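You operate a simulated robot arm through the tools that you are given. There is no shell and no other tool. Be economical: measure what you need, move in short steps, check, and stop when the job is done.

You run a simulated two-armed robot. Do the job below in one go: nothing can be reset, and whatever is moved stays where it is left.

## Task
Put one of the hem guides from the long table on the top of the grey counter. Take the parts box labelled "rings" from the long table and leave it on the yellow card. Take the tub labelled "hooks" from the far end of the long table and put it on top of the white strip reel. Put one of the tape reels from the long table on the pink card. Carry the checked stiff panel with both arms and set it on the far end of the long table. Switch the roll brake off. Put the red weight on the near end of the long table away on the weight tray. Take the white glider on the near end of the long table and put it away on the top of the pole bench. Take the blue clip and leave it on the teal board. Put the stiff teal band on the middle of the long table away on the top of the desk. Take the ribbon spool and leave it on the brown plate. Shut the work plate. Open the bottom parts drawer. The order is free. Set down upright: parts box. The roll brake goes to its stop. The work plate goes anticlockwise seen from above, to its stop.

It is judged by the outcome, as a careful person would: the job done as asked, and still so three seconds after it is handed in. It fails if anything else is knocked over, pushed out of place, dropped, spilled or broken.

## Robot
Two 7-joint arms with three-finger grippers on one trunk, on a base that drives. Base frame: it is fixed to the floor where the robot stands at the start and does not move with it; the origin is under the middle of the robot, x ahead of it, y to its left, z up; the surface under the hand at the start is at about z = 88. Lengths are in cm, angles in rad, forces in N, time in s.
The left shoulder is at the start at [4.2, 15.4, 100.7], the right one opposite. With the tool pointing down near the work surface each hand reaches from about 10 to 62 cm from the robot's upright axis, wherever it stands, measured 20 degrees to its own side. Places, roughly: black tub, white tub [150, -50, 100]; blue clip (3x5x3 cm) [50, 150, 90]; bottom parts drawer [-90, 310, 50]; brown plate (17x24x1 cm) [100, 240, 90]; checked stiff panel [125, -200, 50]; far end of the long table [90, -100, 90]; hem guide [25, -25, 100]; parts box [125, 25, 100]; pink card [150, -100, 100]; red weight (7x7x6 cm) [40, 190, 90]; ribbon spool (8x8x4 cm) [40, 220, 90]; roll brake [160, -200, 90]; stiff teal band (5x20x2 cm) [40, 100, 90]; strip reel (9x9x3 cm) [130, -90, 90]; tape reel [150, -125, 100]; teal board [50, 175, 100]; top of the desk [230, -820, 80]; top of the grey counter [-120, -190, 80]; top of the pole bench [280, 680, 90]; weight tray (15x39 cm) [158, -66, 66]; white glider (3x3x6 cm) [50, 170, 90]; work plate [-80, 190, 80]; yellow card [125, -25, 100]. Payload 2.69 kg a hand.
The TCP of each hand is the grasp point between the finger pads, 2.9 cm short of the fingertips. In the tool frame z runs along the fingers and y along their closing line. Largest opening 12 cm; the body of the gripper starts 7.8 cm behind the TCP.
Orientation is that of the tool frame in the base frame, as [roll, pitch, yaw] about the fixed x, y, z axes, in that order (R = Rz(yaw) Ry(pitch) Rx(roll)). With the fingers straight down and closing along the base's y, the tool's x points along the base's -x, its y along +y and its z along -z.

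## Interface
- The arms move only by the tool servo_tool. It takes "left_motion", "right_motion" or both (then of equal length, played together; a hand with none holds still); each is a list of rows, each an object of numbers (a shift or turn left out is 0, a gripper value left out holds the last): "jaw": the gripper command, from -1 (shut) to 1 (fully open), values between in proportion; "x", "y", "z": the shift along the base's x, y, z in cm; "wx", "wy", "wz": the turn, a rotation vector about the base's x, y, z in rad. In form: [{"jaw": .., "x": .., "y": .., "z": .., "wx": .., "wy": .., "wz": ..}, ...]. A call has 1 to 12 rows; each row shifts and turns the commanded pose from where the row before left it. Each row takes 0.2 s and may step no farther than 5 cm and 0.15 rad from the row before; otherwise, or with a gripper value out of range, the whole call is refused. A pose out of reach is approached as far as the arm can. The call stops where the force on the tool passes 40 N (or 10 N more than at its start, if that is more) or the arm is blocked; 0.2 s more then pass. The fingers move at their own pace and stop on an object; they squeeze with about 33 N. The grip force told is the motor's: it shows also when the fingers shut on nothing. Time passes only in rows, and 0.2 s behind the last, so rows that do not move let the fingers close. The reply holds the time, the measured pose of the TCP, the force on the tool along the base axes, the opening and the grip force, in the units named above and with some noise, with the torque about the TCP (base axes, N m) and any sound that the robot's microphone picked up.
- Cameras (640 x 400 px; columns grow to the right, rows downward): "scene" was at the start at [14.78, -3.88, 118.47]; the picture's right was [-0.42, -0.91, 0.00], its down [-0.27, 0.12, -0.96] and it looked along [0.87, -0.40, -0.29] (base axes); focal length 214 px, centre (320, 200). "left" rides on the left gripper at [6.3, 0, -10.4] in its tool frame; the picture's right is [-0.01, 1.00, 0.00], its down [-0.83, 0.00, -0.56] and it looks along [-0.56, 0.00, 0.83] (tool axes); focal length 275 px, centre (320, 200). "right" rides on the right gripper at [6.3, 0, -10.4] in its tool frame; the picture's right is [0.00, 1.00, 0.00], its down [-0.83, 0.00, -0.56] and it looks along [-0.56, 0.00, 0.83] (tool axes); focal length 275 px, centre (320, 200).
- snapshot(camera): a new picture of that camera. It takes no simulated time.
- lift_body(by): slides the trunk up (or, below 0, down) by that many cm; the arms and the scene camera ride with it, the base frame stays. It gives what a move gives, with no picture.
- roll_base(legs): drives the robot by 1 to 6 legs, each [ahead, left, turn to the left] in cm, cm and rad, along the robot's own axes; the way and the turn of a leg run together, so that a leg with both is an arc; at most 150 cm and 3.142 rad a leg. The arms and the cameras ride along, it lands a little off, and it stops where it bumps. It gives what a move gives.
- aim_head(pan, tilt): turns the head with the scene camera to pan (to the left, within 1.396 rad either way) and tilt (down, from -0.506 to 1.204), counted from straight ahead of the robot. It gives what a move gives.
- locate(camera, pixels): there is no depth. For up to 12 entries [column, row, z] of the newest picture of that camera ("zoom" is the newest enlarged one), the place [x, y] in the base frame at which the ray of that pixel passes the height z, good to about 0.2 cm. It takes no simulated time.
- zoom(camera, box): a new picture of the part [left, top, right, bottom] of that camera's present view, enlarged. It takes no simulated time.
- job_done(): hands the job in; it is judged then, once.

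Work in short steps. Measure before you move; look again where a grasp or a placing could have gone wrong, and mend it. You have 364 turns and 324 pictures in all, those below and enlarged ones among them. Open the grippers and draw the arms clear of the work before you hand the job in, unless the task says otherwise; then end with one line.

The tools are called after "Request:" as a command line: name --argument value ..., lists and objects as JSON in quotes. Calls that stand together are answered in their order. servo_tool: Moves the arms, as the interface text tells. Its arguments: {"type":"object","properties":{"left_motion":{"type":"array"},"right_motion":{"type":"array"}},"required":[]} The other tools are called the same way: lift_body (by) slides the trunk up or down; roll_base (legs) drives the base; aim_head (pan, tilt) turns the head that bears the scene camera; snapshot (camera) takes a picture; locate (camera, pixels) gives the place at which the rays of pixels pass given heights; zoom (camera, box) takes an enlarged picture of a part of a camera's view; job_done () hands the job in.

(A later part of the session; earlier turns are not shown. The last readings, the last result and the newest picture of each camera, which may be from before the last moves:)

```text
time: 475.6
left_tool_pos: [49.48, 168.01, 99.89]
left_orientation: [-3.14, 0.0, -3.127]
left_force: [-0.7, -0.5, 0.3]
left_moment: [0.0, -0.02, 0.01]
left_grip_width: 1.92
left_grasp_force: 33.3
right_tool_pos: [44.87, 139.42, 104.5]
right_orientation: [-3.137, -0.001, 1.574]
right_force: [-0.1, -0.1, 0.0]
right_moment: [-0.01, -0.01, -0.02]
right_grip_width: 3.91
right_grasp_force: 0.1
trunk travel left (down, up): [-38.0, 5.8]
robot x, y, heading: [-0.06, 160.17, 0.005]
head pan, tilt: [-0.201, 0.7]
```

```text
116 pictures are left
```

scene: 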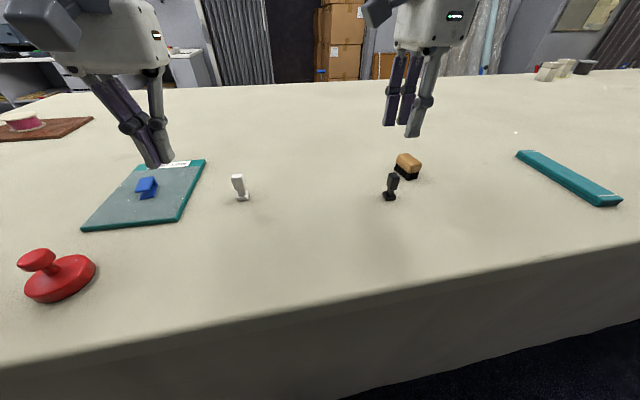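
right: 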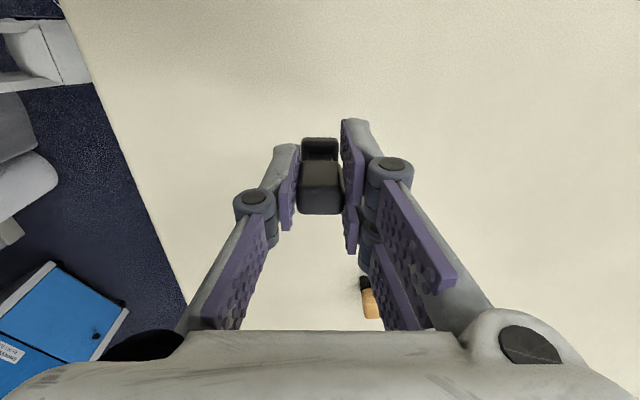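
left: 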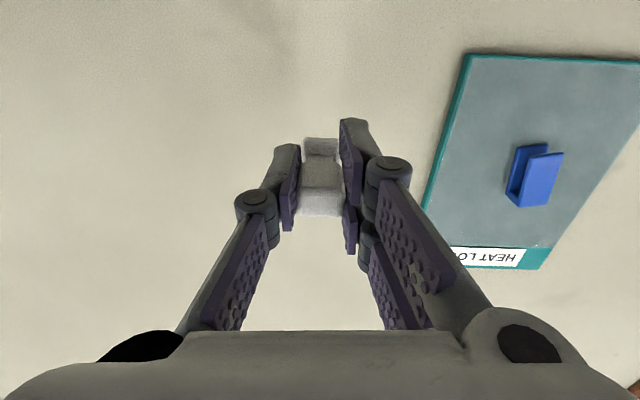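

Glider held. Tuck and travel: strafe to y≈315, then look toward the pole bench.

Request:
servo_tool --left_motion '[{"z": 4, "x": -2}, {"z": 3, "x": -3}, {"x": -4}, {"x": -3}]' --right_motion '[{"z": 2}, {"x": -2}, {"x": -3}, {}]'

Request:
roll_base --legs '[[0, 150, 0], [40, 15, 0.9]]'

Request:
aim_head --pan 0.1 --tilt 0.25

Request:
snapshot --camera "scene"

```text
time: 476.6
left_tool_pos: [37.58, 167.95, 106.66]
left_orientation: [-3.14, 0.002, -3.125]
left_force: [1.0, -0.4, -1.1]
left_moment: [-0.03, 0.01, -0.03]
left_grip_width: 1.94
left_grasp_force: 32.8
right_tool_pos: [39.72, 139.44, 106.73]
right_orientation: [-3.138, -0.001, 1.571]
right_force: [-0.1, 1.5, 0.7]
right_moment: [-0.01, 0.02, 0.01]
right_grip_width: 3.91
right_grasp_force: 0.0
trunk travel left (down, up): [-38.0, 5.8]
robot x, y, heading: [0.07, 160.17, 0.007]
head pan, tilt: [-0.201, 0.7]
```

```text
time: 490.5
left_tool_pos: [42.0, 373.7, 106.57]
left_orientation: [-3.139, 0.0, -2.214]
left_force: [0.2, -0.4, 0.5]
left_moment: [-0.03, 0.01, 0.03]
left_grip_width: 1.92
left_grasp_force: 33.5
right_tool_pos: [65.83, 358.07, 106.68]
right_orientation: [-3.139, 0.002, 2.486]
right_force: [-0.6, 0.7, 0.1]
right_moment: [-0.01, -0.01, -0.01]
right_grip_width: 3.93
right_grasp_force: 0.0
trunk travel left (down, up): [-38.0, 5.8]
robot x, y, heading: [25.17, 339.82, 0.923]
head pan, tilt: [-0.201, 0.7]
```

```text
time: 491.4
left_tool_pos: [42.04, 373.75, 106.62]
left_orientation: [-3.14, 0.0, -2.213]
left_force: [-0.6, -0.8, -0.4]
left_moment: [0.04, 0.0, -0.01]
left_grip_width: 1.95
left_grasp_force: 33.0
right_tool_pos: [65.8, 358.11, 106.73]
right_orientation: [-3.137, -0.002, 2.486]
right_force: [0.4, -0.1, 0.1]
right_moment: [-0.03, 0.03, 0.0]
right_grip_width: 3.92
right_grasp_force: 0.0
trunk travel left (down, up): [-38.0, 5.8]
robot x, y, heading: [24.84, 339.58, 0.92]
head pan, tilt: [0.099, 0.25]
```

```text
115 pictures are left
```

scene: 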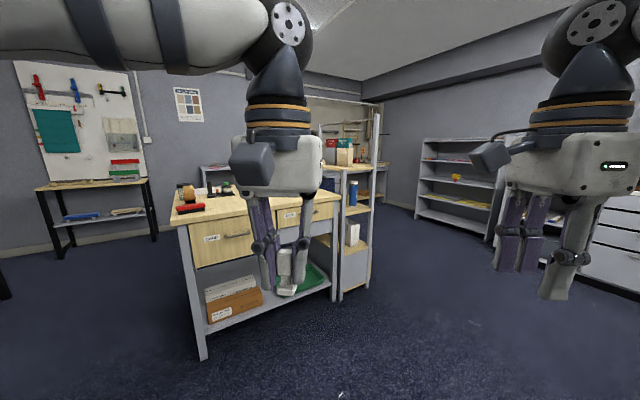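

Request:
locate --camera "scene" --pixels '[[200, 360, 0], [340, 300, 0], [372, 285, 0], [415, 220, 0], [500, 245, 0], [545, 262, 0], [380, 200, 0]]'

Request:
zoom --camera "scene" --box '[300, 90, 440, 200]'

```text
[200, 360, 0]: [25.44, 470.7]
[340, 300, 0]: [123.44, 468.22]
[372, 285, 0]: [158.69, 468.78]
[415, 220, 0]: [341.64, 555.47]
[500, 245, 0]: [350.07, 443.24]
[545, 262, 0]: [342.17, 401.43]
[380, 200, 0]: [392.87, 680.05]
```

```text
3.64 times, centred on (370, 145) of scene
```

zoom: 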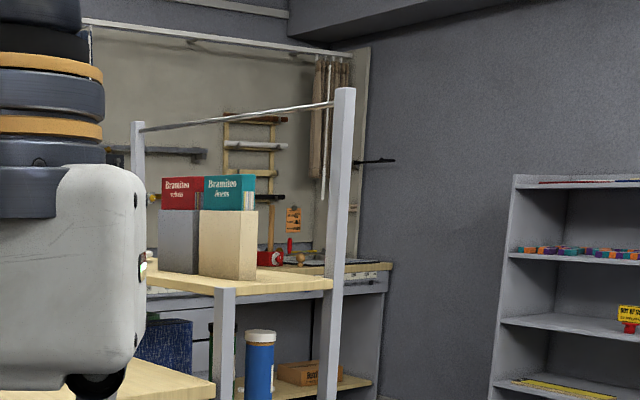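

Pole bench is along the far wall at y≈680, behind the cabinet (x 25–159). Go around its right side: to x≈235, then +y.

Request:
roll_base --legs '[[0, 0, -0.92], [150, 0, 0], [62, 0, 0], [0, 0, 1.57], [150, 0, 0], [60, 0, 0]]'

Request:
aim_head --pan -0.2 --tilt 0.35

Request:
snapshot --camera "scene"

```text
time: 518.1
left_tool_pos: [242.13, 583.06, 106.62]
left_orientation: [-3.141, 0.0, -1.622]
left_force: [-1.3, 0.3, -0.5]
left_moment: [-0.06, 0.02, -0.03]
left_grip_width: 1.95
left_grasp_force: 32.9
right_tool_pos: [270.7, 583.61, 106.71]
right_orientation: [-3.139, 0.0, 3.078]
right_force: [0.5, -0.2, -0.6]
right_moment: [-0.01, 0.0, -0.02]
right_grip_width: 3.91
right_grasp_force: 0.0
trunk travel left (down, up): [-38.0, 5.8]
robot x, y, heading: [247.55, 545.36, 1.51]
head pan, tilt: [0.099, 0.25]
```

```text
time: 518.9
left_tool_pos: [242.25, 583.11, 106.55]
left_orientation: [-3.14, 0.001, -1.621]
left_force: [-0.9, -0.6, -0.5]
left_moment: [0.03, -0.01, 0.0]
left_grip_width: 1.94
left_grasp_force: 32.8
right_tool_pos: [270.63, 583.52, 106.67]
right_orientation: [-3.137, 0.001, 3.075]
right_force: [0.1, 0.8, -0.1]
right_moment: [-0.05, 0.02, -0.06]
right_grip_width: 3.94
right_grasp_force: 0.2
trunk travel left (down, up): [-38.0, 5.8]
robot x, y, heading: [246.98, 545.2, 1.514]
head pan, tilt: [-0.201, 0.351]
```

```text
113 pictures are left
```

scene: 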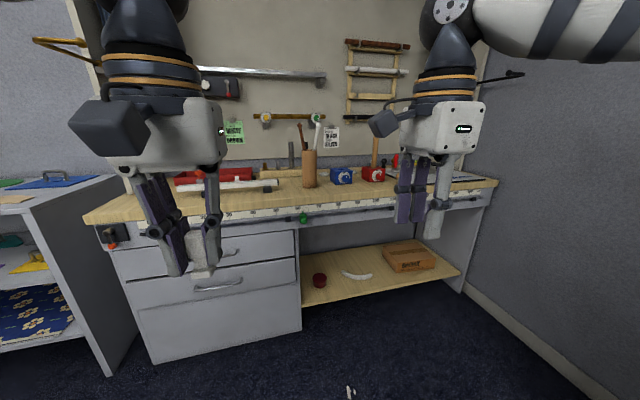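

Request:
zoom --camera "scene" --box '[80, 140, 500, 260]'

Request:
locate --camera "scene" --pixels '[[300, 205, 90], [250, 212, 90], [105, 222, 90], [480, 185, 90], [265, 197, 90], [360, 192, 90], [310, 185, 90]]'

```text
1.52 times, centred on (290, 200) of scene
```

zoom: 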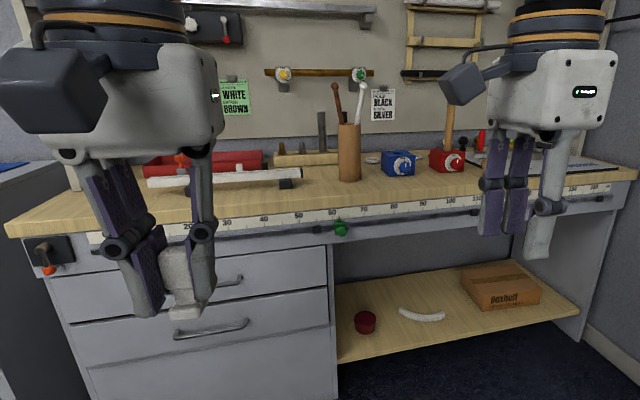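

```text
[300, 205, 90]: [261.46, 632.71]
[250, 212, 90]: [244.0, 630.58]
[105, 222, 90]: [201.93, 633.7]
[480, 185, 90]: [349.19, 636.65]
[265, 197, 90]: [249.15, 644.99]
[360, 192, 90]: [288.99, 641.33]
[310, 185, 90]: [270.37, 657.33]
```

Bench front edge y≈631; free spot at ≈[258,640]. Approach.

Request:
roll_base --legs '[[50, -12, 0.057]]'

Request:
aim_head --pan 0.1 --tilt 0.6

Request:
snapshot --camera "left"

Request:
snapshot --camera "scene"

```text
time: 521.9
left_tool_pos: [253.48, 632.02, 106.52]
left_orientation: [-3.141, 0.0, -1.565]
left_force: [-0.1, 0.5, 0.5]
left_moment: [-0.01, -0.02, -0.03]
left_grip_width: 1.92
left_grasp_force: 32.7
right_tool_pos: [281.97, 634.2, 106.63]
right_orientation: [-3.139, 0.0, 3.131]
right_force: [0.1, -0.7, -0.1]
right_moment: [0.0, 0.04, 0.0]
right_grip_width: 3.9
right_grasp_force: 0.1
trunk travel left (down, up): [-38.0, 5.8]
robot x, y, heading: [260.72, 594.54, 1.57]
head pan, tilt: [-0.201, 0.351]
```

```text
time: 522.7
left_tool_pos: [253.51, 632.29, 106.53]
left_orientation: [-3.138, 0.0, -1.565]
left_force: [0.2, 0.3, 0.2]
left_moment: [0.0, -0.01, 0.02]
left_grip_width: 1.93
left_grasp_force: 33.4
right_tool_pos: [281.92, 634.18, 106.63]
right_orientation: [-3.139, 0.0, 3.133]
right_force: [-0.8, -0.5, -0.7]
right_moment: [-0.03, -0.01, 0.0]
right_grip_width: 3.9
right_grasp_force: 0.0
trunk travel left (down, up): [-38.0, 5.8]
robot x, y, heading: [260.75, 594.81, 1.573]
head pan, tilt: [0.099, 0.6]
```

```text
111 pictures are left
```

left: 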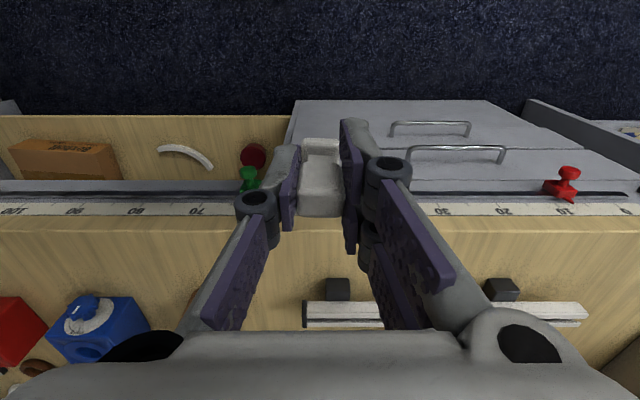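

```text
110 pictures are left
```

scene: 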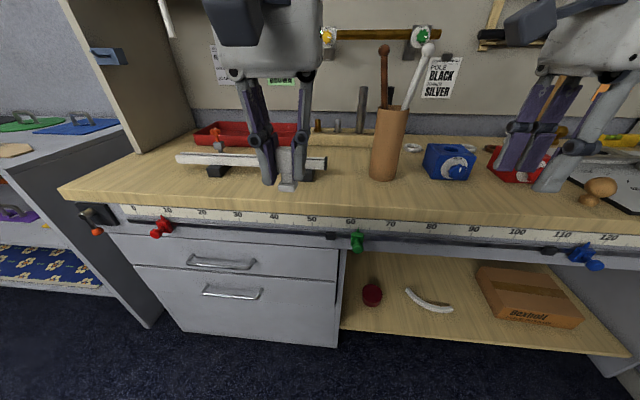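

Request:
locate --camera "scene" --pixels '[[290, 200, 90], [340, 198, 90], [290, 217, 90], [310, 180, 90], [380, 180, 90]]'

Request:
locate --camera "left" --pixels '[[330, 218, 90], [337, 290, 90], [330, 205, 90]]'

```text
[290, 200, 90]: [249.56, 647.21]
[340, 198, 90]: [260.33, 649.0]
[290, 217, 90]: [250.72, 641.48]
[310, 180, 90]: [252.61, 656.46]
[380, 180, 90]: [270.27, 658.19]
```

```text
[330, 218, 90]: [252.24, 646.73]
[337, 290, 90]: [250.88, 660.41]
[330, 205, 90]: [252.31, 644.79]
```

The free wood strip is y≈647–656. Drive 13 cm forward, then place at [255,651].

Request:
roll_base --legs '[[13, 0, 0]]'

Request:
servo_tool --left_motion '[{"y": 3, "x": 1}, {"y": 2.5, "x": 1, "z": -2}, {"z": -4}]'

Request:
snapshot --camera "left"

Request:
snapshot --camera "scene"

```text
time: 524.0
left_tool_pos: [253.64, 645.29, 106.66]
left_orientation: [-3.141, -0.002, -1.572]
left_force: [0.6, 0.5, 0.3]
left_moment: [-0.07, -0.03, 0.02]
left_grip_width: 1.95
left_grasp_force: 32.8
right_tool_pos: [282.15, 647.14, 106.67]
right_orientation: [-3.139, 0.0, 3.13]
right_force: [0.7, 0.3, -0.6]
right_moment: [-0.02, 0.02, 0.02]
right_grip_width: 3.89
right_grasp_force: 0.0
trunk travel left (down, up): [-38.0, 5.8]
robot x, y, heading: [260.72, 607.41, 1.567]
head pan, tilt: [0.099, 0.6]
```

```text
time: 524.8
left_tool_pos: [255.69, 650.47, 100.59]
left_orientation: [-3.14, 0.0, -1.569]
left_force: [0.1, 0.8, 0.1]
left_moment: [0.01, -0.03, 0.03]
left_grip_width: 1.93
left_grasp_force: 33.4
right_tool_pos: [282.06, 646.98, 106.72]
right_orientation: [-3.139, 0.002, 3.128]
right_force: [-0.4, -0.5, -0.3]
right_moment: [0.03, -0.02, 0.01]
right_grip_width: 3.88
right_grasp_force: 0.1
trunk travel left (down, up): [-38.0, 5.8]
robot x, y, heading: [260.69, 607.76, 1.567]
head pan, tilt: [0.099, 0.6]
```

```text
109 pictures are left
```

left: 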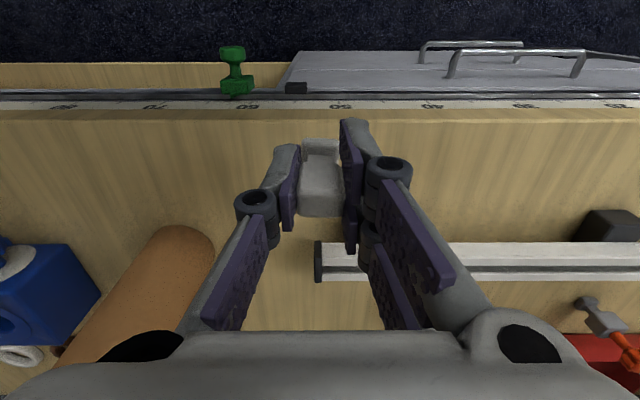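

```text
108 pictures are left
```

scene: 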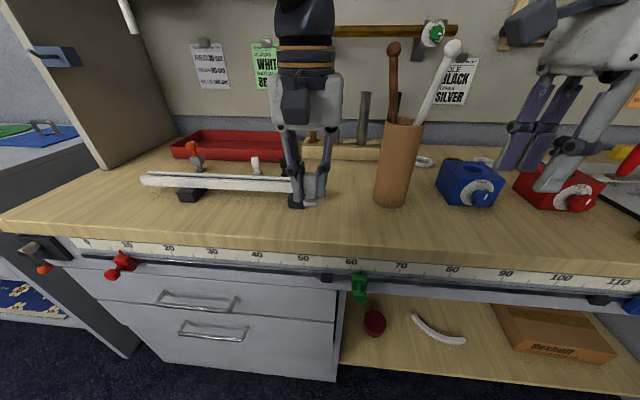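

Request:
locate --camera "left" --pixels '[[322, 108, 90], [322, 120, 90], [322, 240, 94], [322, 240, 92]]'

```text
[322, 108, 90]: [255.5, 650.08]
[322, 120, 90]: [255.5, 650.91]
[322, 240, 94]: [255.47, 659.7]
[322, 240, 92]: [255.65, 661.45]
```

Bench wood runs y≈650–659; set the glider at y=654.3. Move and lower.

Request:
servo_tool --left_motion '[{"y": 3.8}, {"z": -2.5}, {"z": -1.5}, {"z": -0.7}, {"z": -0.5}, {"z": -0.4}]'

Request:
snapshot --camera "left"

```text
time: 526.2
left_tool_pos: [255.66, 654.29, 95.0]
left_orientation: [-3.14, -0.002, -1.569]
left_force: [0.4, 0.2, -0.4]
left_moment: [0.0, -0.01, 0.0]
left_grip_width: 1.93
left_grasp_force: 32.9
right_tool_pos: [282.01, 646.87, 106.65]
right_orientation: [-3.137, -0.001, 3.13]
right_force: [0.2, -0.1, -0.3]
right_moment: [0.02, 0.03, 0.01]
right_grip_width: 3.86
right_grasp_force: 0.1
trunk travel left (down, up): [-38.0, 5.8]
robot x, y, heading: [260.5, 607.27, 1.567]
head pan, tilt: [0.099, 0.6]
```

```text
107 pictures are left
```

left: 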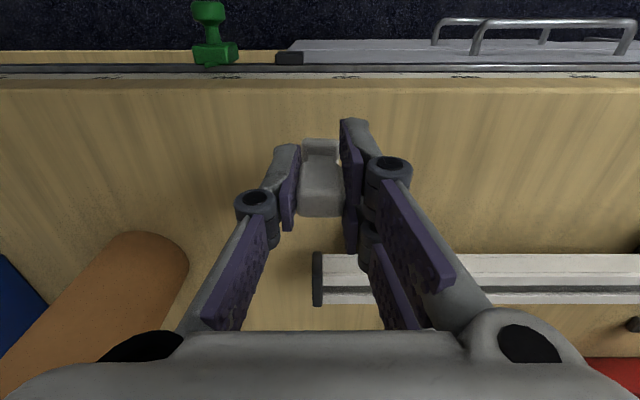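

Still in air; continue down slowly until contact.

Request:
servo_tool --left_motion '[{"z": -0.5}, {"z": -0.5}, {"z": -0.5}, {"z": -0.5}]'

```text
time: 527.2
left_tool_pos: [255.63, 654.38, 93.02]
left_orientation: [3.141, -0.001, -1.57]
left_force: [-0.8, 0.9, 0.1]
left_moment: [-0.02, -0.02, 0.0]
left_grip_width: 1.92
left_grasp_force: 33.3
right_tool_pos: [282.04, 647.05, 106.68]
right_orientation: [-3.14, 0.0, 3.13]
right_force: [0.6, 0.3, 0.9]
right_moment: [0.0, -0.01, -0.01]
right_grip_width: 3.91
right_grasp_force: 0.1
trunk travel left (down, up): [-38.0, 5.8]
robot x, y, heading: [260.69, 607.65, 1.562]
head pan, tilt: [0.099, 0.6]
```

Request:
servo_tool --left_motion '[{"z": -0.5}, {"z": -0.5}, {"z": -0.5}, {"z": -0.4}]'

Request:
zoom --camera "scene" --box '[230, 120, 430, 260]'

```text
time: 528.2
left_tool_pos: [255.59, 654.58, 91.05]
left_orientation: [-3.14, 0.0, -1.569]
left_force: [1.2, 0.1, -0.3]
left_moment: [0.03, 0.01, -0.01]
left_grip_width: 1.91
left_grasp_force: 32.9
right_tool_pos: [281.86, 647.14, 106.78]
right_orientation: [-3.137, -0.001, 3.129]
right_force: [0.2, -1.0, 0.3]
right_moment: [0.0, 0.0, 0.05]
right_grip_width: 3.9
right_grasp_force: 0.1
trunk travel left (down, up): [-38.0, 5.8]
robot x, y, heading: [260.33, 607.49, 1.562]
head pan, tilt: [0.099, 0.6]
```

```text
2.86 times, centred on (330, 190) of scene
```

zoom: 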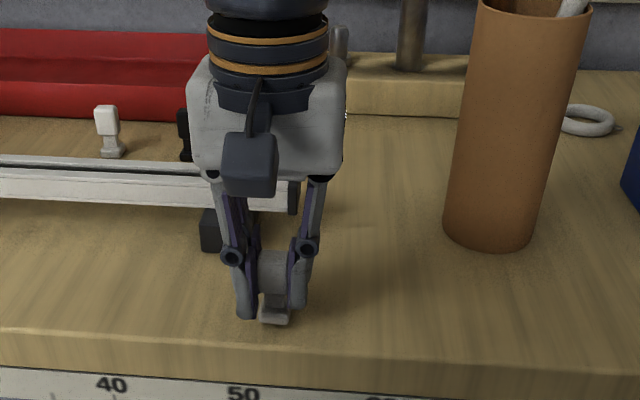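

Request:
servo_tool --left_motion '[{"z": -0.5}, {"z": -0.5}, {"z": -0.5}, {"z": -0.5}]'

Request:
zoom --camera "scene" --box '[230, 120, 430, 260]'

```text
time: 529.3
left_tool_pos: [255.62, 654.43, 89.86]
left_orientation: [-3.137, 0.013, -1.571]
left_force: [-1.1, -7.3, 23.2]
left_moment: [-0.18, 0.1, -0.01]
left_grip_width: 1.87
left_grasp_force: 33.0
right_tool_pos: [281.97, 646.94, 106.93]
right_orientation: [-3.14, 0.001, 3.129]
right_force: [0.9, 0.2, 0.2]
right_moment: [0.01, 0.0, -0.02]
right_grip_width: 3.9
right_grasp_force: 0.0
trunk travel left (down, up): [-38.0, 5.8]
robot x, y, heading: [260.51, 607.85, 1.568]
head pan, tilt: [0.099, 0.6]
stopped in row 4 (left hand): the force on the tool passed its limit at 42 N (the readings are from after the stop); the commanded pose is now the measured one
```

```text
2.86 times, centred on (330, 190) of scene
```

zoom: 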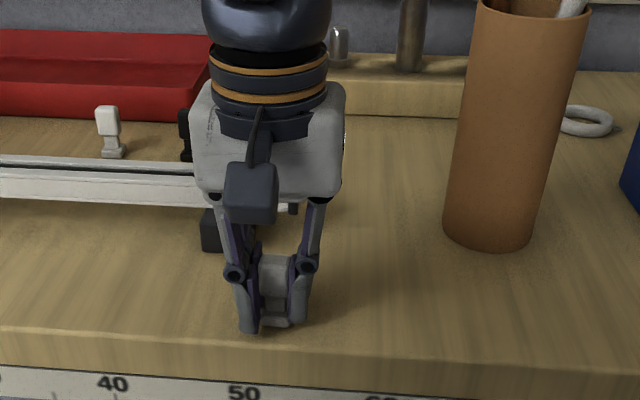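

Contact. Release, rise, check.

Request:
servo_tool --left_motion '[{"z": 0.1}, {"jaw": -0.6}, {"jaw": -0.3}, {"z": 3}, {"z": 4}, {"z": 5}, {"z": 4, "y": -2}]'

Request:
zoom --camera "scene" --box '[230, 120, 430, 260]'

```text
time: 530.9
left_tool_pos: [255.55, 652.47, 105.54]
left_orientation: [-3.138, 0.008, -1.569]
left_force: [0.4, 0.0, 0.6]
left_moment: [-0.02, -0.02, 0.0]
left_grip_width: 4.2
left_grasp_force: 0.1
right_tool_pos: [281.97, 646.92, 106.81]
right_orientation: [-3.137, 0.0, 3.128]
right_force: [-0.7, 0.1, -0.1]
right_moment: [-0.02, -0.01, 0.01]
right_grip_width: 3.88
right_grasp_force: 0.0
trunk travel left (down, up): [-38.0, 5.8]
robot x, y, heading: [260.57, 607.66, 1.566]
head pan, tilt: [0.099, 0.6]
```

```text
2.86 times, centred on (330, 190) of scene
```

zoom: 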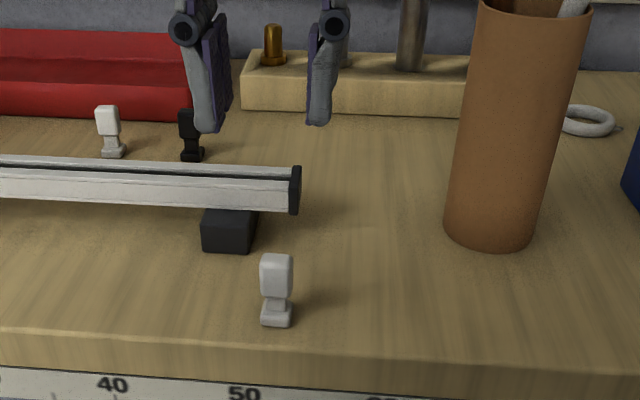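

Glider placed. Drive back to the near side of the long table.

Request:
roll_base --legs '[[-150, 0, 0], [-108, 0, 0], [0, 0, 1.57], [150, 0, 0], [106, 0, 0], [0, 0, -1.57]]'

```text
time: 563.2
left_tool_pos: [-3.91, 395.14, 105.42]
left_orientation: [-3.14, 0.008, -1.531]
left_force: [0.3, 0.5, -0.1]
left_moment: [-0.02, 0.0, 0.01]
left_grip_width: 4.19
left_grasp_force: 0.1
right_tool_pos: [22.55, 390.5, 106.91]
right_orientation: [-3.137, 0.0, -3.118]
right_force: [-0.7, 0.0, 0.5]
right_moment: [0.02, 0.01, 0.02]
right_grip_width: 3.93
right_grasp_force: 0.0
trunk travel left (down, up): [-38.0, 5.8]
robot x, y, heading: [2.81, 350.26, 1.603]
head pan, tilt: [0.099, 0.6]
```

Request:
roll_base --legs '[[0, 0, -1.603], [-2.5, -150, 0], [0, -84, 0]]'

Request:
aim_head --pan -0.2 --tilt 0.7

Request:
snapshot --camera "scene"

Request:
snapshot --camera "right"

```text
refused: leg 2 is longer than a leg can be; nothing moved
```

```text
time: 564.0
left_tool_pos: [-3.95, 395.01, 105.57]
left_orientation: [-3.136, 0.008, -1.53]
left_force: [-0.6, -0.3, -0.2]
left_moment: [-0.03, 0.01, -0.03]
left_grip_width: 4.2
left_grasp_force: 0.0
right_tool_pos: [22.66, 390.57, 106.69]
right_orientation: [-3.139, 0.0, -3.118]
right_force: [-0.3, -0.4, -0.2]
right_moment: [-0.01, -0.01, -0.01]
right_grip_width: 3.89
right_grasp_force: 0.0
trunk travel left (down, up): [-38.0, 5.8]
robot x, y, heading: [2.66, 350.15, 1.603]
head pan, tilt: [-0.201, 0.7]
```

```text
103 pictures are left
```

scene: 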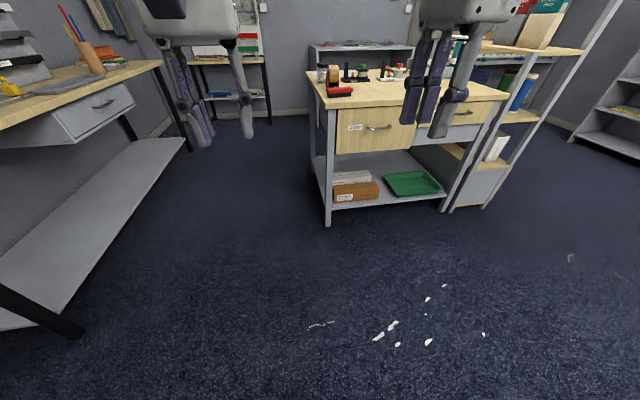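

```text
102 pictures are left
```

right: 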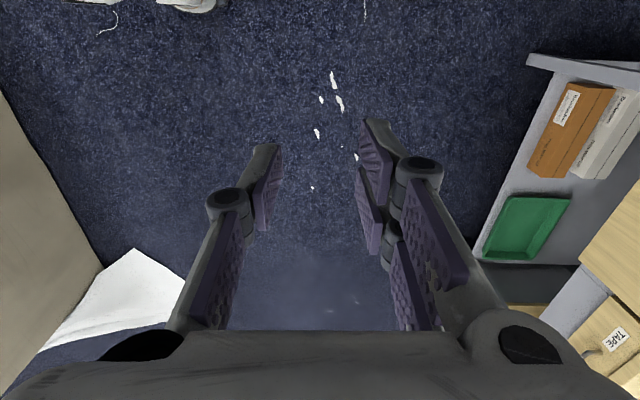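

Request:
roll_base --legs '[[0, 0, -1.603], [-2.5, -140, 0], [0, -94, 0]]'

Request:
snapshot --camera "scene"

Request:
snapshot --camera "right"

```text
time: 575.7
left_tool_pos: [47.19, 247.19, 105.53]
left_orientation: [-3.14, 0.009, -3.099]
left_force: [0.0, -0.7, 0.8]
left_moment: [0.0, 0.01, -0.02]
left_grip_width: 4.18
left_grasp_force: 0.0
right_tool_pos: [42.61, 220.68, 106.71]
right_orientation: [-3.138, -0.001, 1.598]
right_force: [0.2, -0.1, 0.3]
right_moment: [0.03, 0.02, 0.0]
right_grip_width: 3.92
right_grasp_force: 0.0
trunk travel left (down, up): [-38.0, 5.8]
robot x, y, heading: [2.36, 240.21, 0.035]
head pan, tilt: [-0.201, 0.7]
stopped in leg 2: the robot was blocked; the commanded pose is now the measured one
```

```text
101 pictures are left
```

scene: 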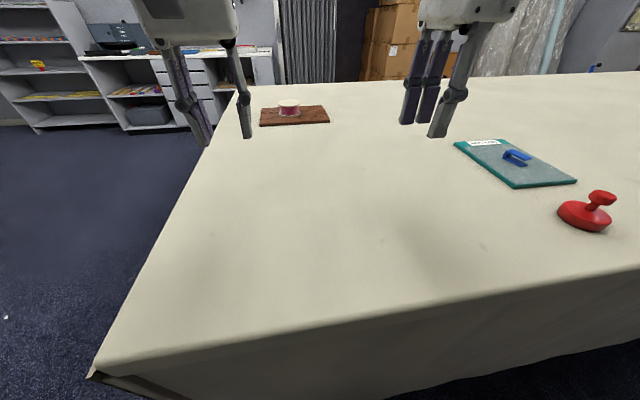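

```text
100 pictures are left
```

right: 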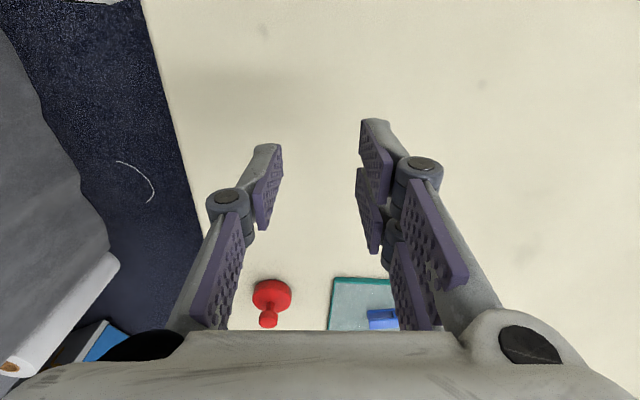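

Bumped lightly against the table edge; back 5 cm, straighten, strafe to y≈177 for the red weight (left hand).

Request:
roll_base --legs '[[-5, 0, -0.035], [0, -63, 0]]'

Request:
snapshot --camera "left"

Request:
snapshot --camera "scene"

```text
time: 581.5
left_tool_pos: [42.13, 183.48, 105.53]
left_orientation: [-3.138, 0.008, -3.137]
left_force: [1.6, -0.9, -0.7]
left_moment: [0.04, -0.03, -0.01]
left_grip_width: 4.19
left_grasp_force: 0.0
right_tool_pos: [36.69, 157.08, 106.77]
right_orientation: [-3.137, 0.0, 1.56]
right_force: [0.1, 0.1, 0.6]
right_moment: [0.01, -0.03, 0.0]
right_grip_width: 3.89
right_grasp_force: 0.1
trunk travel left (down, up): [-38.0, 5.8]
robot x, y, heading: [-2.77, 178.52, -0.002]
head pan, tilt: [-0.201, 0.7]
```

```text
99 pictures are left
```

left: 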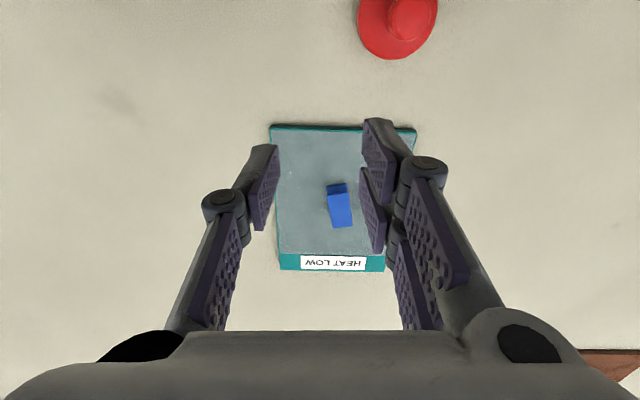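

```text
98 pictures are left
```

scene: 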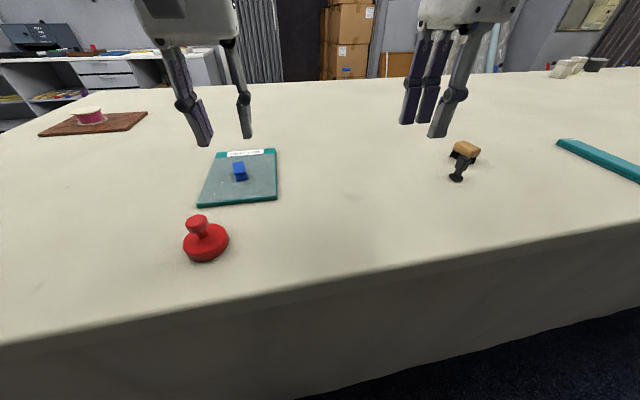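

Request:
servo_tool --left_motion '[{"x": -4, "y": 2.5}, {"x": -3.6, "y": 3}, {"jaw": 0, "z": -2}]'

Request:
snapshot --camera "left"

```text
time: 582.3
left_tool_pos: [34.54, 188.83, 103.68]
left_orientation: [-3.14, 0.008, -3.135]
left_force: [0.3, 0.4, -0.7]
left_moment: [0.02, 0.01, -0.01]
left_grip_width: 6.02
left_grasp_force: 0.0
right_tool_pos: [36.68, 157.04, 106.81]
right_orientation: [-3.138, -0.001, 1.558]
right_force: [-1.0, -0.1, 0.7]
right_moment: [0.02, 0.02, 0.01]
right_grip_width: 3.89
right_grasp_force: 0.1
trunk travel left (down, up): [-38.0, 5.8]
robot x, y, heading: [-2.84, 177.93, 0.001]
head pan, tilt: [-0.201, 0.7]
```

```text
97 pictures are left
```

left: 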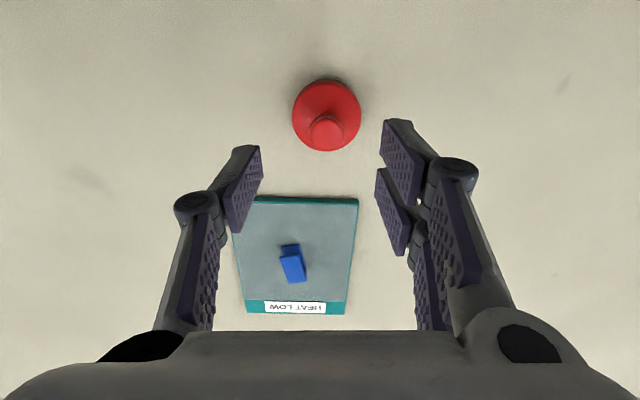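

Request:
locate --camera "left" --pixels '[[327, 130, 94], [327, 115, 90.5], [293, 113, 90], [361, 113, 90], [309, 128, 93.5], [346, 128, 93.5]]'

```text
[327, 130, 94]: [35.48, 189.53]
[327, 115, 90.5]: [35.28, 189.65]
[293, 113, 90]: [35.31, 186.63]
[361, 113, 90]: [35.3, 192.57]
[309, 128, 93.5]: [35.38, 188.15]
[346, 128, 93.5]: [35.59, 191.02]
```

Weight centre [35.4,189.6]. Grip its knob.

Request:
servo_tool --left_motion '[{"x": 0.9, "y": 0.8, "z": -3}, {"z": -4}, {"z": -2.8}, {"jaw": -1}, {}, {}, {"z": 2}, {"z": 4}]'

Request:
snapshot --camera "left"

```text
time: 584.1
left_tool_pos: [35.34, 189.67, 99.93]
left_orientation: [-3.139, 0.008, -3.136]
left_force: [-0.6, 0.2, -4.2]
left_moment: [-0.01, 0.03, 0.0]
left_grip_width: 2.57
left_grasp_force: 33.0
right_tool_pos: [36.72, 157.12, 106.7]
right_orientation: [-3.139, -0.001, 1.561]
right_force: [-0.4, 0.1, -0.2]
right_moment: [-0.01, 0.02, -0.01]
right_grip_width: 3.86
right_grasp_force: 0.0
trunk travel left (down, up): [-38.0, 5.8]
robot x, y, heading: [-2.81, 178.25, -0.002]
head pan, tilt: [-0.201, 0.7]
```

```text
96 pictures are left
```

left: 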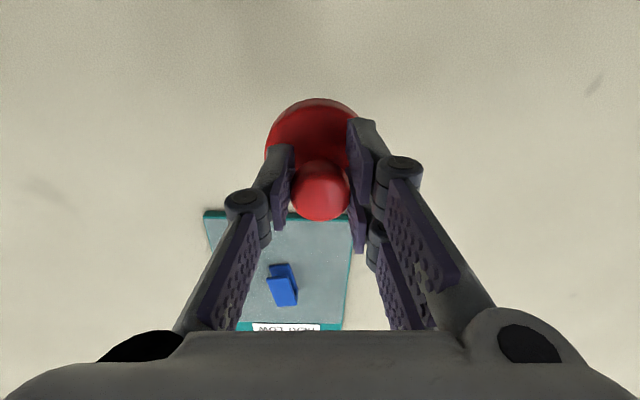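

Held (4.2 N). Lift and strafe to y≈116 for the teal band (right hand).

Request:
servo_tool --left_motion '[{"z": 4}, {"z": 4}]'

Request:
roll_base --legs '[[0, -62, 0]]'

Request:
snapshot --camera "scene"

Request:
snapshot --camera "right"

```text
time: 584.7
left_tool_pos: [35.31, 189.6, 107.57]
left_orientation: [-3.14, 0.007, -3.136]
left_force: [0.7, -0.5, -4.0]
left_moment: [-0.02, 0.05, 0.0]
left_grip_width: 2.62
left_grasp_force: 33.0
right_tool_pos: [36.68, 156.99, 106.83]
right_orientation: [-3.137, 0.0, 1.559]
right_force: [0.5, -0.5, -0.4]
right_moment: [0.02, -0.02, 0.01]
right_grip_width: 3.91
right_grasp_force: 0.1
trunk travel left (down, up): [-38.0, 5.8]
robot x, y, heading: [-2.77, 178.48, -0.001]
head pan, tilt: [-0.201, 0.7]
```

```text
time: 589.9
left_tool_pos: [35.08, 127.23, 107.5]
left_orientation: [-3.139, 0.008, 3.139]
left_force: [-0.3, 0.6, -5.3]
left_moment: [-0.03, 0.02, -0.04]
left_grip_width: 2.62
left_grasp_force: 32.9
right_tool_pos: [36.18, 94.61, 106.6]
right_orientation: [-3.14, -0.001, 1.552]
right_force: [-0.1, -0.1, -0.6]
right_moment: [0.0, 0.02, 0.0]
right_grip_width: 3.89
right_grasp_force: 0.0
trunk travel left (down, up): [-38.0, 5.8]
robot x, y, heading: [-3.04, 116.5, -0.015]
head pan, tilt: [-0.201, 0.7]
```

```text
95 pictures are left
```

scene: 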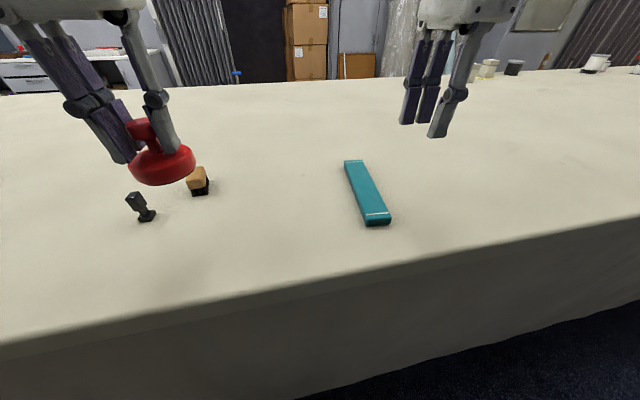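

```text
94 pictures are left
```

right: 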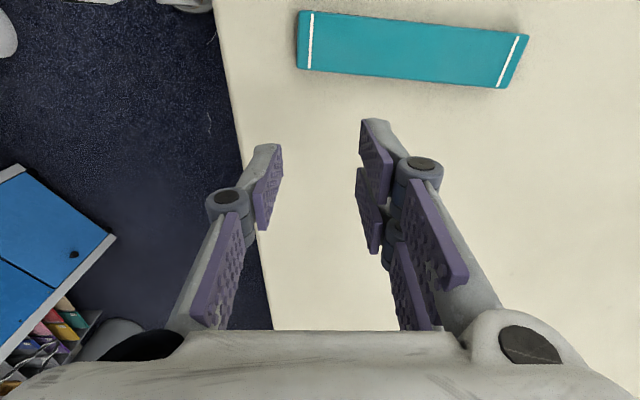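

The band lies along x; locate its ends and turn the right wrist back to close along y.

Request:
locate --camera "right" --pixels '[[300, 40, 90], [518, 62, 90], [408, 48, 90], [408, 20, 90], [408, 78, 90]]'

Request:
servo_tool --right_motion '[{"wz": 0.145}, {"wz": 0.145}, {"wz": 0.145}, {"wz": 0.145}, {"wz": 0.145}, {"wz": 0.145}, {"wz": 0.145}, {"wz": 0.145}, {"wz": 0.145}, {"wz": 0.145}, {"wz": 0.05, "jaw": 0.5}]'

```text
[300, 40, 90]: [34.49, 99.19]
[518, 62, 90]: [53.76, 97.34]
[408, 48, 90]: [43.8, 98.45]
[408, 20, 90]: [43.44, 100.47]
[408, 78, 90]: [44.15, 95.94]
```

```text
time: 592.3
left_tool_pos: [35.11, 127.22, 107.54]
left_orientation: [-3.138, 0.011, 3.137]
left_force: [0.0, 0.1, -5.3]
left_moment: [-0.01, 0.0, -0.01]
left_grip_width: 2.61
left_grasp_force: 32.7
right_tool_pos: [36.07, 94.59, 106.75]
right_orientation: [-3.138, 0.0, 3.055]
right_force: [0.2, 0.0, -0.3]
right_moment: [-0.03, 0.02, 0.0]
right_grip_width: 8.99
right_grasp_force: 0.0
trunk travel left (down, up): [-38.0, 5.8]
robot x, y, heading: [-3.17, 116.32, -0.019]
head pan, tilt: [-0.201, 0.7]
```

Aligned with the band (−0.09 rad). Move over its centre [44.1,98.2] and descend.

Request:
servo_tool --right_motion '[{"x": 4, "y": 1.8}, {"x": 4, "y": 1.8}, {"z": -4}, {"z": -4}, {"z": -2}]'

Request:
snapshot --camera "right"

```text
time: 593.5
left_tool_pos: [34.99, 127.16, 107.49]
left_orientation: [-3.138, 0.009, 3.139]
left_force: [-0.8, 0.7, -4.2]
left_moment: [0.0, 0.0, -0.03]
left_grip_width: 2.65
left_grasp_force: 32.9
right_tool_pos: [44.18, 98.39, 96.74]
right_orientation: [-3.14, -0.001, 3.055]
right_force: [-0.5, -0.1, -0.7]
right_moment: [0.01, 0.01, -0.01]
right_grip_width: 8.99
right_grasp_force: 0.0
trunk travel left (down, up): [-38.0, 5.8]
robot x, y, heading: [-3.07, 116.36, -0.008]
head pan, tilt: [-0.201, 0.7]
```

```text
93 pictures are left
```

right: 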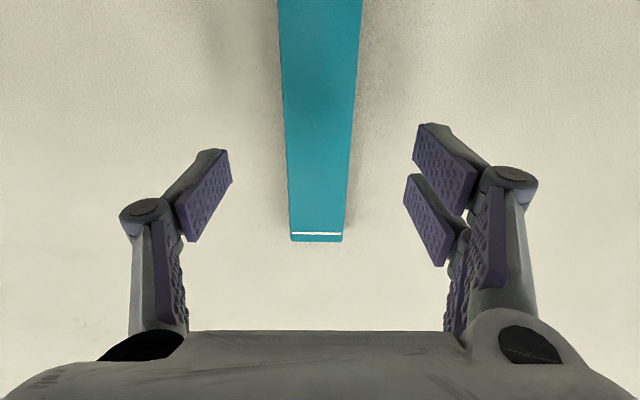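

Aligned. Lower and grip.

Request:
servo_tool --right_motion '[{"z": -3}, {"z": -2.1}, {"jaw": -1}, {}, {}, {"z": 2}, {"z": 4}]'

Request:
snapshot --camera "right"

```text
time: 595.1
left_tool_pos: [35.05, 127.28, 107.54]
left_orientation: [-3.138, 0.009, 3.138]
left_force: [0.7, -0.6, -3.9]
left_moment: [-0.01, -0.01, 0.01]
left_grip_width: 2.61
left_grasp_force: 33.0
right_tool_pos: [44.04, 98.22, 97.6]
right_orientation: [-3.138, -0.001, 3.053]
right_force: [-1.2, 0.6, 0.3]
right_moment: [-0.02, 0.04, -0.01]
right_grip_width: 4.39
right_grasp_force: 32.9
trunk travel left (down, up): [-38.0, 5.8]
robot x, y, heading: [-3.06, 116.01, -0.016]
head pan, tilt: [-0.201, 0.7]
```

```text
92 pictures are left
```

right: 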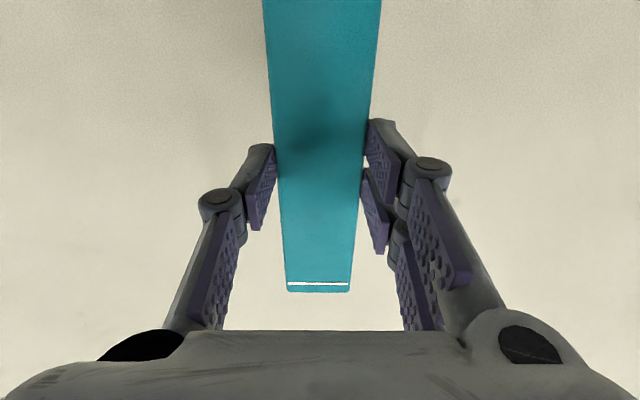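

Band held. Raise it and drive around the far end toward the weight tray (known clear route).

Request:
servo_tool --right_motion '[{"z": 5}, {"z": 4, "x": -2}, {"x": -3}]'

Request:
roll_base --legs '[[-25, 0, 0.016], [0, -150, 0], [0, -150, 0], [0, -94, 0], [150, 0, 0], [98, 0, 0]]'

Request:
snapshot --camera "scene"

```text
time: 595.9
left_tool_pos: [34.99, 127.01, 107.58]
left_orientation: [-3.138, 0.008, 3.137]
left_force: [0.6, -0.4, -3.8]
left_moment: [0.02, 0.03, -0.01]
left_grip_width: 2.61
left_grasp_force: 32.8
right_tool_pos: [38.87, 98.24, 106.64]
right_orientation: [-3.14, 0.003, 3.05]
right_force: [-0.5, 0.0, -1.0]
right_moment: [-0.02, 0.0, -0.04]
right_grip_width: 4.41
right_grasp_force: 33.4
trunk travel left (down, up): [-38.0, 5.8]
robot x, y, heading: [-2.76, 116.38, -0.014]
head pan, tilt: [-0.201, 0.7]
```

```text
time: 639.3
left_tool_pos: [266.07, -255.09, 107.54]
left_orientation: [-3.139, 0.009, -3.106]
left_force: [0.1, -0.3, -4.8]
left_moment: [0.03, 0.03, -0.02]
left_grip_width: 2.6
left_grasp_force: 33.0
right_tool_pos: [271.23, -283.84, 106.69]
right_orientation: [-3.137, -0.001, 3.092]
right_force: [-0.4, -0.5, -1.5]
right_moment: [-0.01, 0.01, -0.02]
right_grip_width: 4.44
right_grasp_force: 32.6
trunk travel left (down, up): [-38.0, 5.8]
robot x, y, heading: [228.21, -267.46, 0.031]
head pan, tilt: [-0.201, 0.7]
```

```text
91 pictures are left
```

scene: 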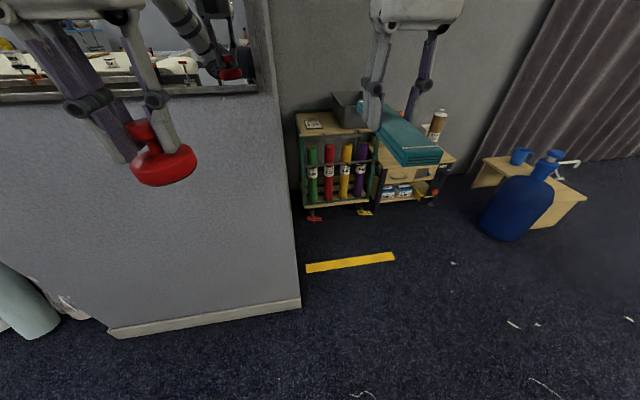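

Turn around via -y and strafe along the +x side to the weight tray.

Request:
roll_base --legs '[[0, 0, -1.57], [0, 0, -1.6], [0, -120, 0], [0, -108, 0]]'

Request:
aim_head --pan 0.1 --tilt 0.7

Request:
snapshot --camera "scene"

```text
time: 664.7
left_tool_pos: [191.46, -50.18, 107.49]
left_orientation: [-3.138, 0.008, 0.002]
left_force: [-0.3, -0.1, -5.1]
left_moment: [-0.04, -0.07, 0.01]
left_grip_width: 2.59
left_grasp_force: 32.9
right_tool_pos: [187.41, -21.18, 106.68]
right_orientation: [-3.139, -0.001, -0.079]
right_force: [-0.1, 0.1, -0.5]
right_moment: [0.01, 0.03, -0.01]
right_grip_width: 4.43
right_grasp_force: 32.6
trunk travel left (down, up): [-38.0, 5.8]
robot x, y, heading: [229.79, -38.73, 3.142]
head pan, tilt: [-0.201, 0.7]
```

```text
time: 665.5
left_tool_pos: [191.6, -50.17, 107.62]
left_orientation: [-3.137, 0.009, 0.002]
left_force: [-0.8, -0.4, -3.7]
left_moment: [-0.01, -0.04, -0.01]
left_grip_width: 2.6
left_grasp_force: 33.2
right_tool_pos: [187.49, -21.37, 106.57]
right_orientation: [-3.137, -0.001, -0.08]
right_force: [0.5, 0.6, 0.4]
right_moment: [-0.01, -0.01, -0.04]
right_grip_width: 4.4
right_grasp_force: 33.6
trunk travel left (down, up): [-38.0, 5.8]
robot x, y, heading: [229.62, -39.08, 3.142]
head pan, tilt: [0.099, 0.7]
```

```text
90 pictures are left
```

scene: 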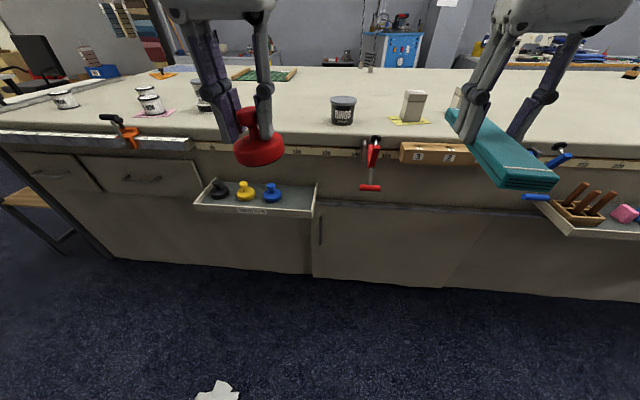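

Request:
locate --camera "scene" --pixels '[[195, 208, 66], [312, 217, 66], [316, 184, 66], [213, 180, 66], [295, 195, 65], [272, 198, 66], [245, 196, 66], [219, 194, 66], [272, 198, 64], [295, 195, 63]]'

Request:
zoom --camera "scene" --box '[180, 160, 340, 230]'

```text
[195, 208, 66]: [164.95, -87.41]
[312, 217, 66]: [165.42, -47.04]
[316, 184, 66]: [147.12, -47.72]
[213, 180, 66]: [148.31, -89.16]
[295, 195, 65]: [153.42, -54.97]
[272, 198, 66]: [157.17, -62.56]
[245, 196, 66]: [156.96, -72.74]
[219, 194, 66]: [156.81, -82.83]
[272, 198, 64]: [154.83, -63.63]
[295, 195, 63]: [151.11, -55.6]
```

```text
4.00 times, centred on (260, 195) of scene
```

zoom: 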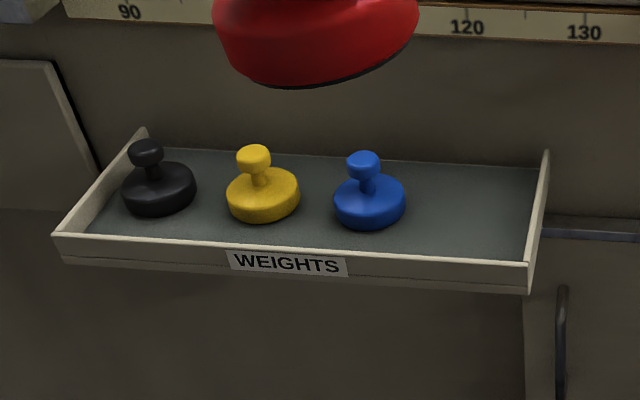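

The tray (x≈150–165, floor ≈z 64) stands out beyond the table edge here; the free slot is right of blue, ≈[158,-53]. Drive 33 forward, 3 left.

Request:
roll_base --legs '[[33, 3, 0]]'

Request:
snapshot --camera "left"

Request:
snapshot --camera "scene"

```text
time: 667.7
left_tool_pos: [158.55, -53.07, 107.5]
left_orientation: [-3.137, 0.007, 0.002]
left_force: [-0.7, 0.5, -4.1]
left_moment: [0.0, -0.05, -0.04]
left_grip_width: 2.62
left_grasp_force: 32.7
right_tool_pos: [154.62, -24.13, 106.65]
right_orientation: [-3.139, 0.001, -0.08]
right_force: [-1.0, 0.4, -0.5]
right_moment: [-0.02, -0.03, -0.05]
right_grip_width: 4.41
right_grasp_force: 33.2
trunk travel left (down, up): [-38.0, 5.8]
robot x, y, heading: [196.9, -41.93, 3.138]
head pan, tilt: [0.099, 0.7]
```

```text
88 pictures are left
```

left: 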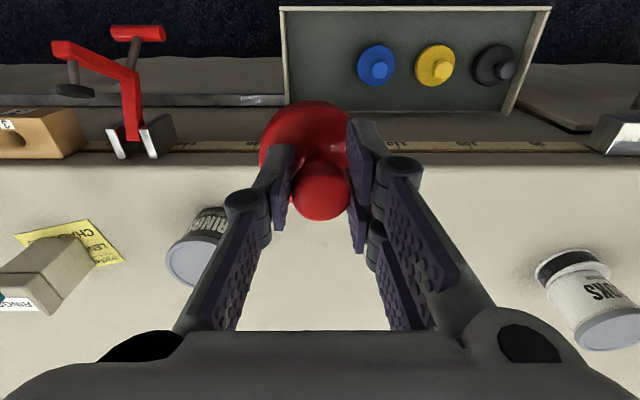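

```text
87 pictures are left
```

scene: 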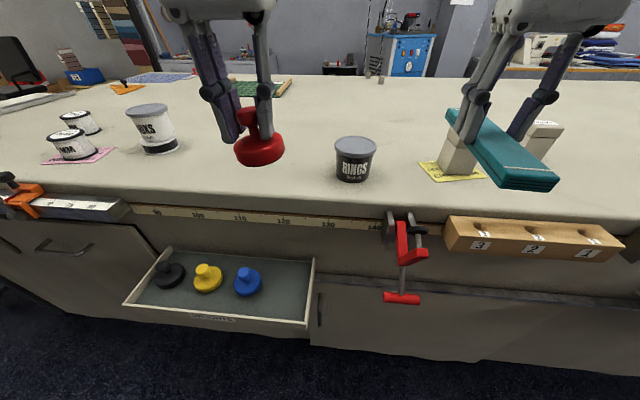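

Request:
locate --camera "left" --pixels '[[375, 65, 66], [375, 65, 64], [284, 8, 66], [286, 104, 66], [548, 8, 66], [300, 155, 88], [300, 140, 84]]'

Request:
locate --camera "scene" --pixels '[[248, 284, 66], [248, 284, 64], [308, 323, 66], [314, 258, 66], [300, 212, 88], [300, 228, 84], [248, 272, 69]]'

```text
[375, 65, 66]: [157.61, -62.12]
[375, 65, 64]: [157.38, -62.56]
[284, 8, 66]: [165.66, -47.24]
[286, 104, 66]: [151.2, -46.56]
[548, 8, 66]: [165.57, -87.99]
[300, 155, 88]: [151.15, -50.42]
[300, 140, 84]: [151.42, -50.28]
```

```text
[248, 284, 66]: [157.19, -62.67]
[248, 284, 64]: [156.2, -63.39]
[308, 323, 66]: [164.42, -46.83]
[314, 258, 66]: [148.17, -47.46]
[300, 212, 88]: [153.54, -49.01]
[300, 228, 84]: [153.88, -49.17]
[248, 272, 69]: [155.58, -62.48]
```

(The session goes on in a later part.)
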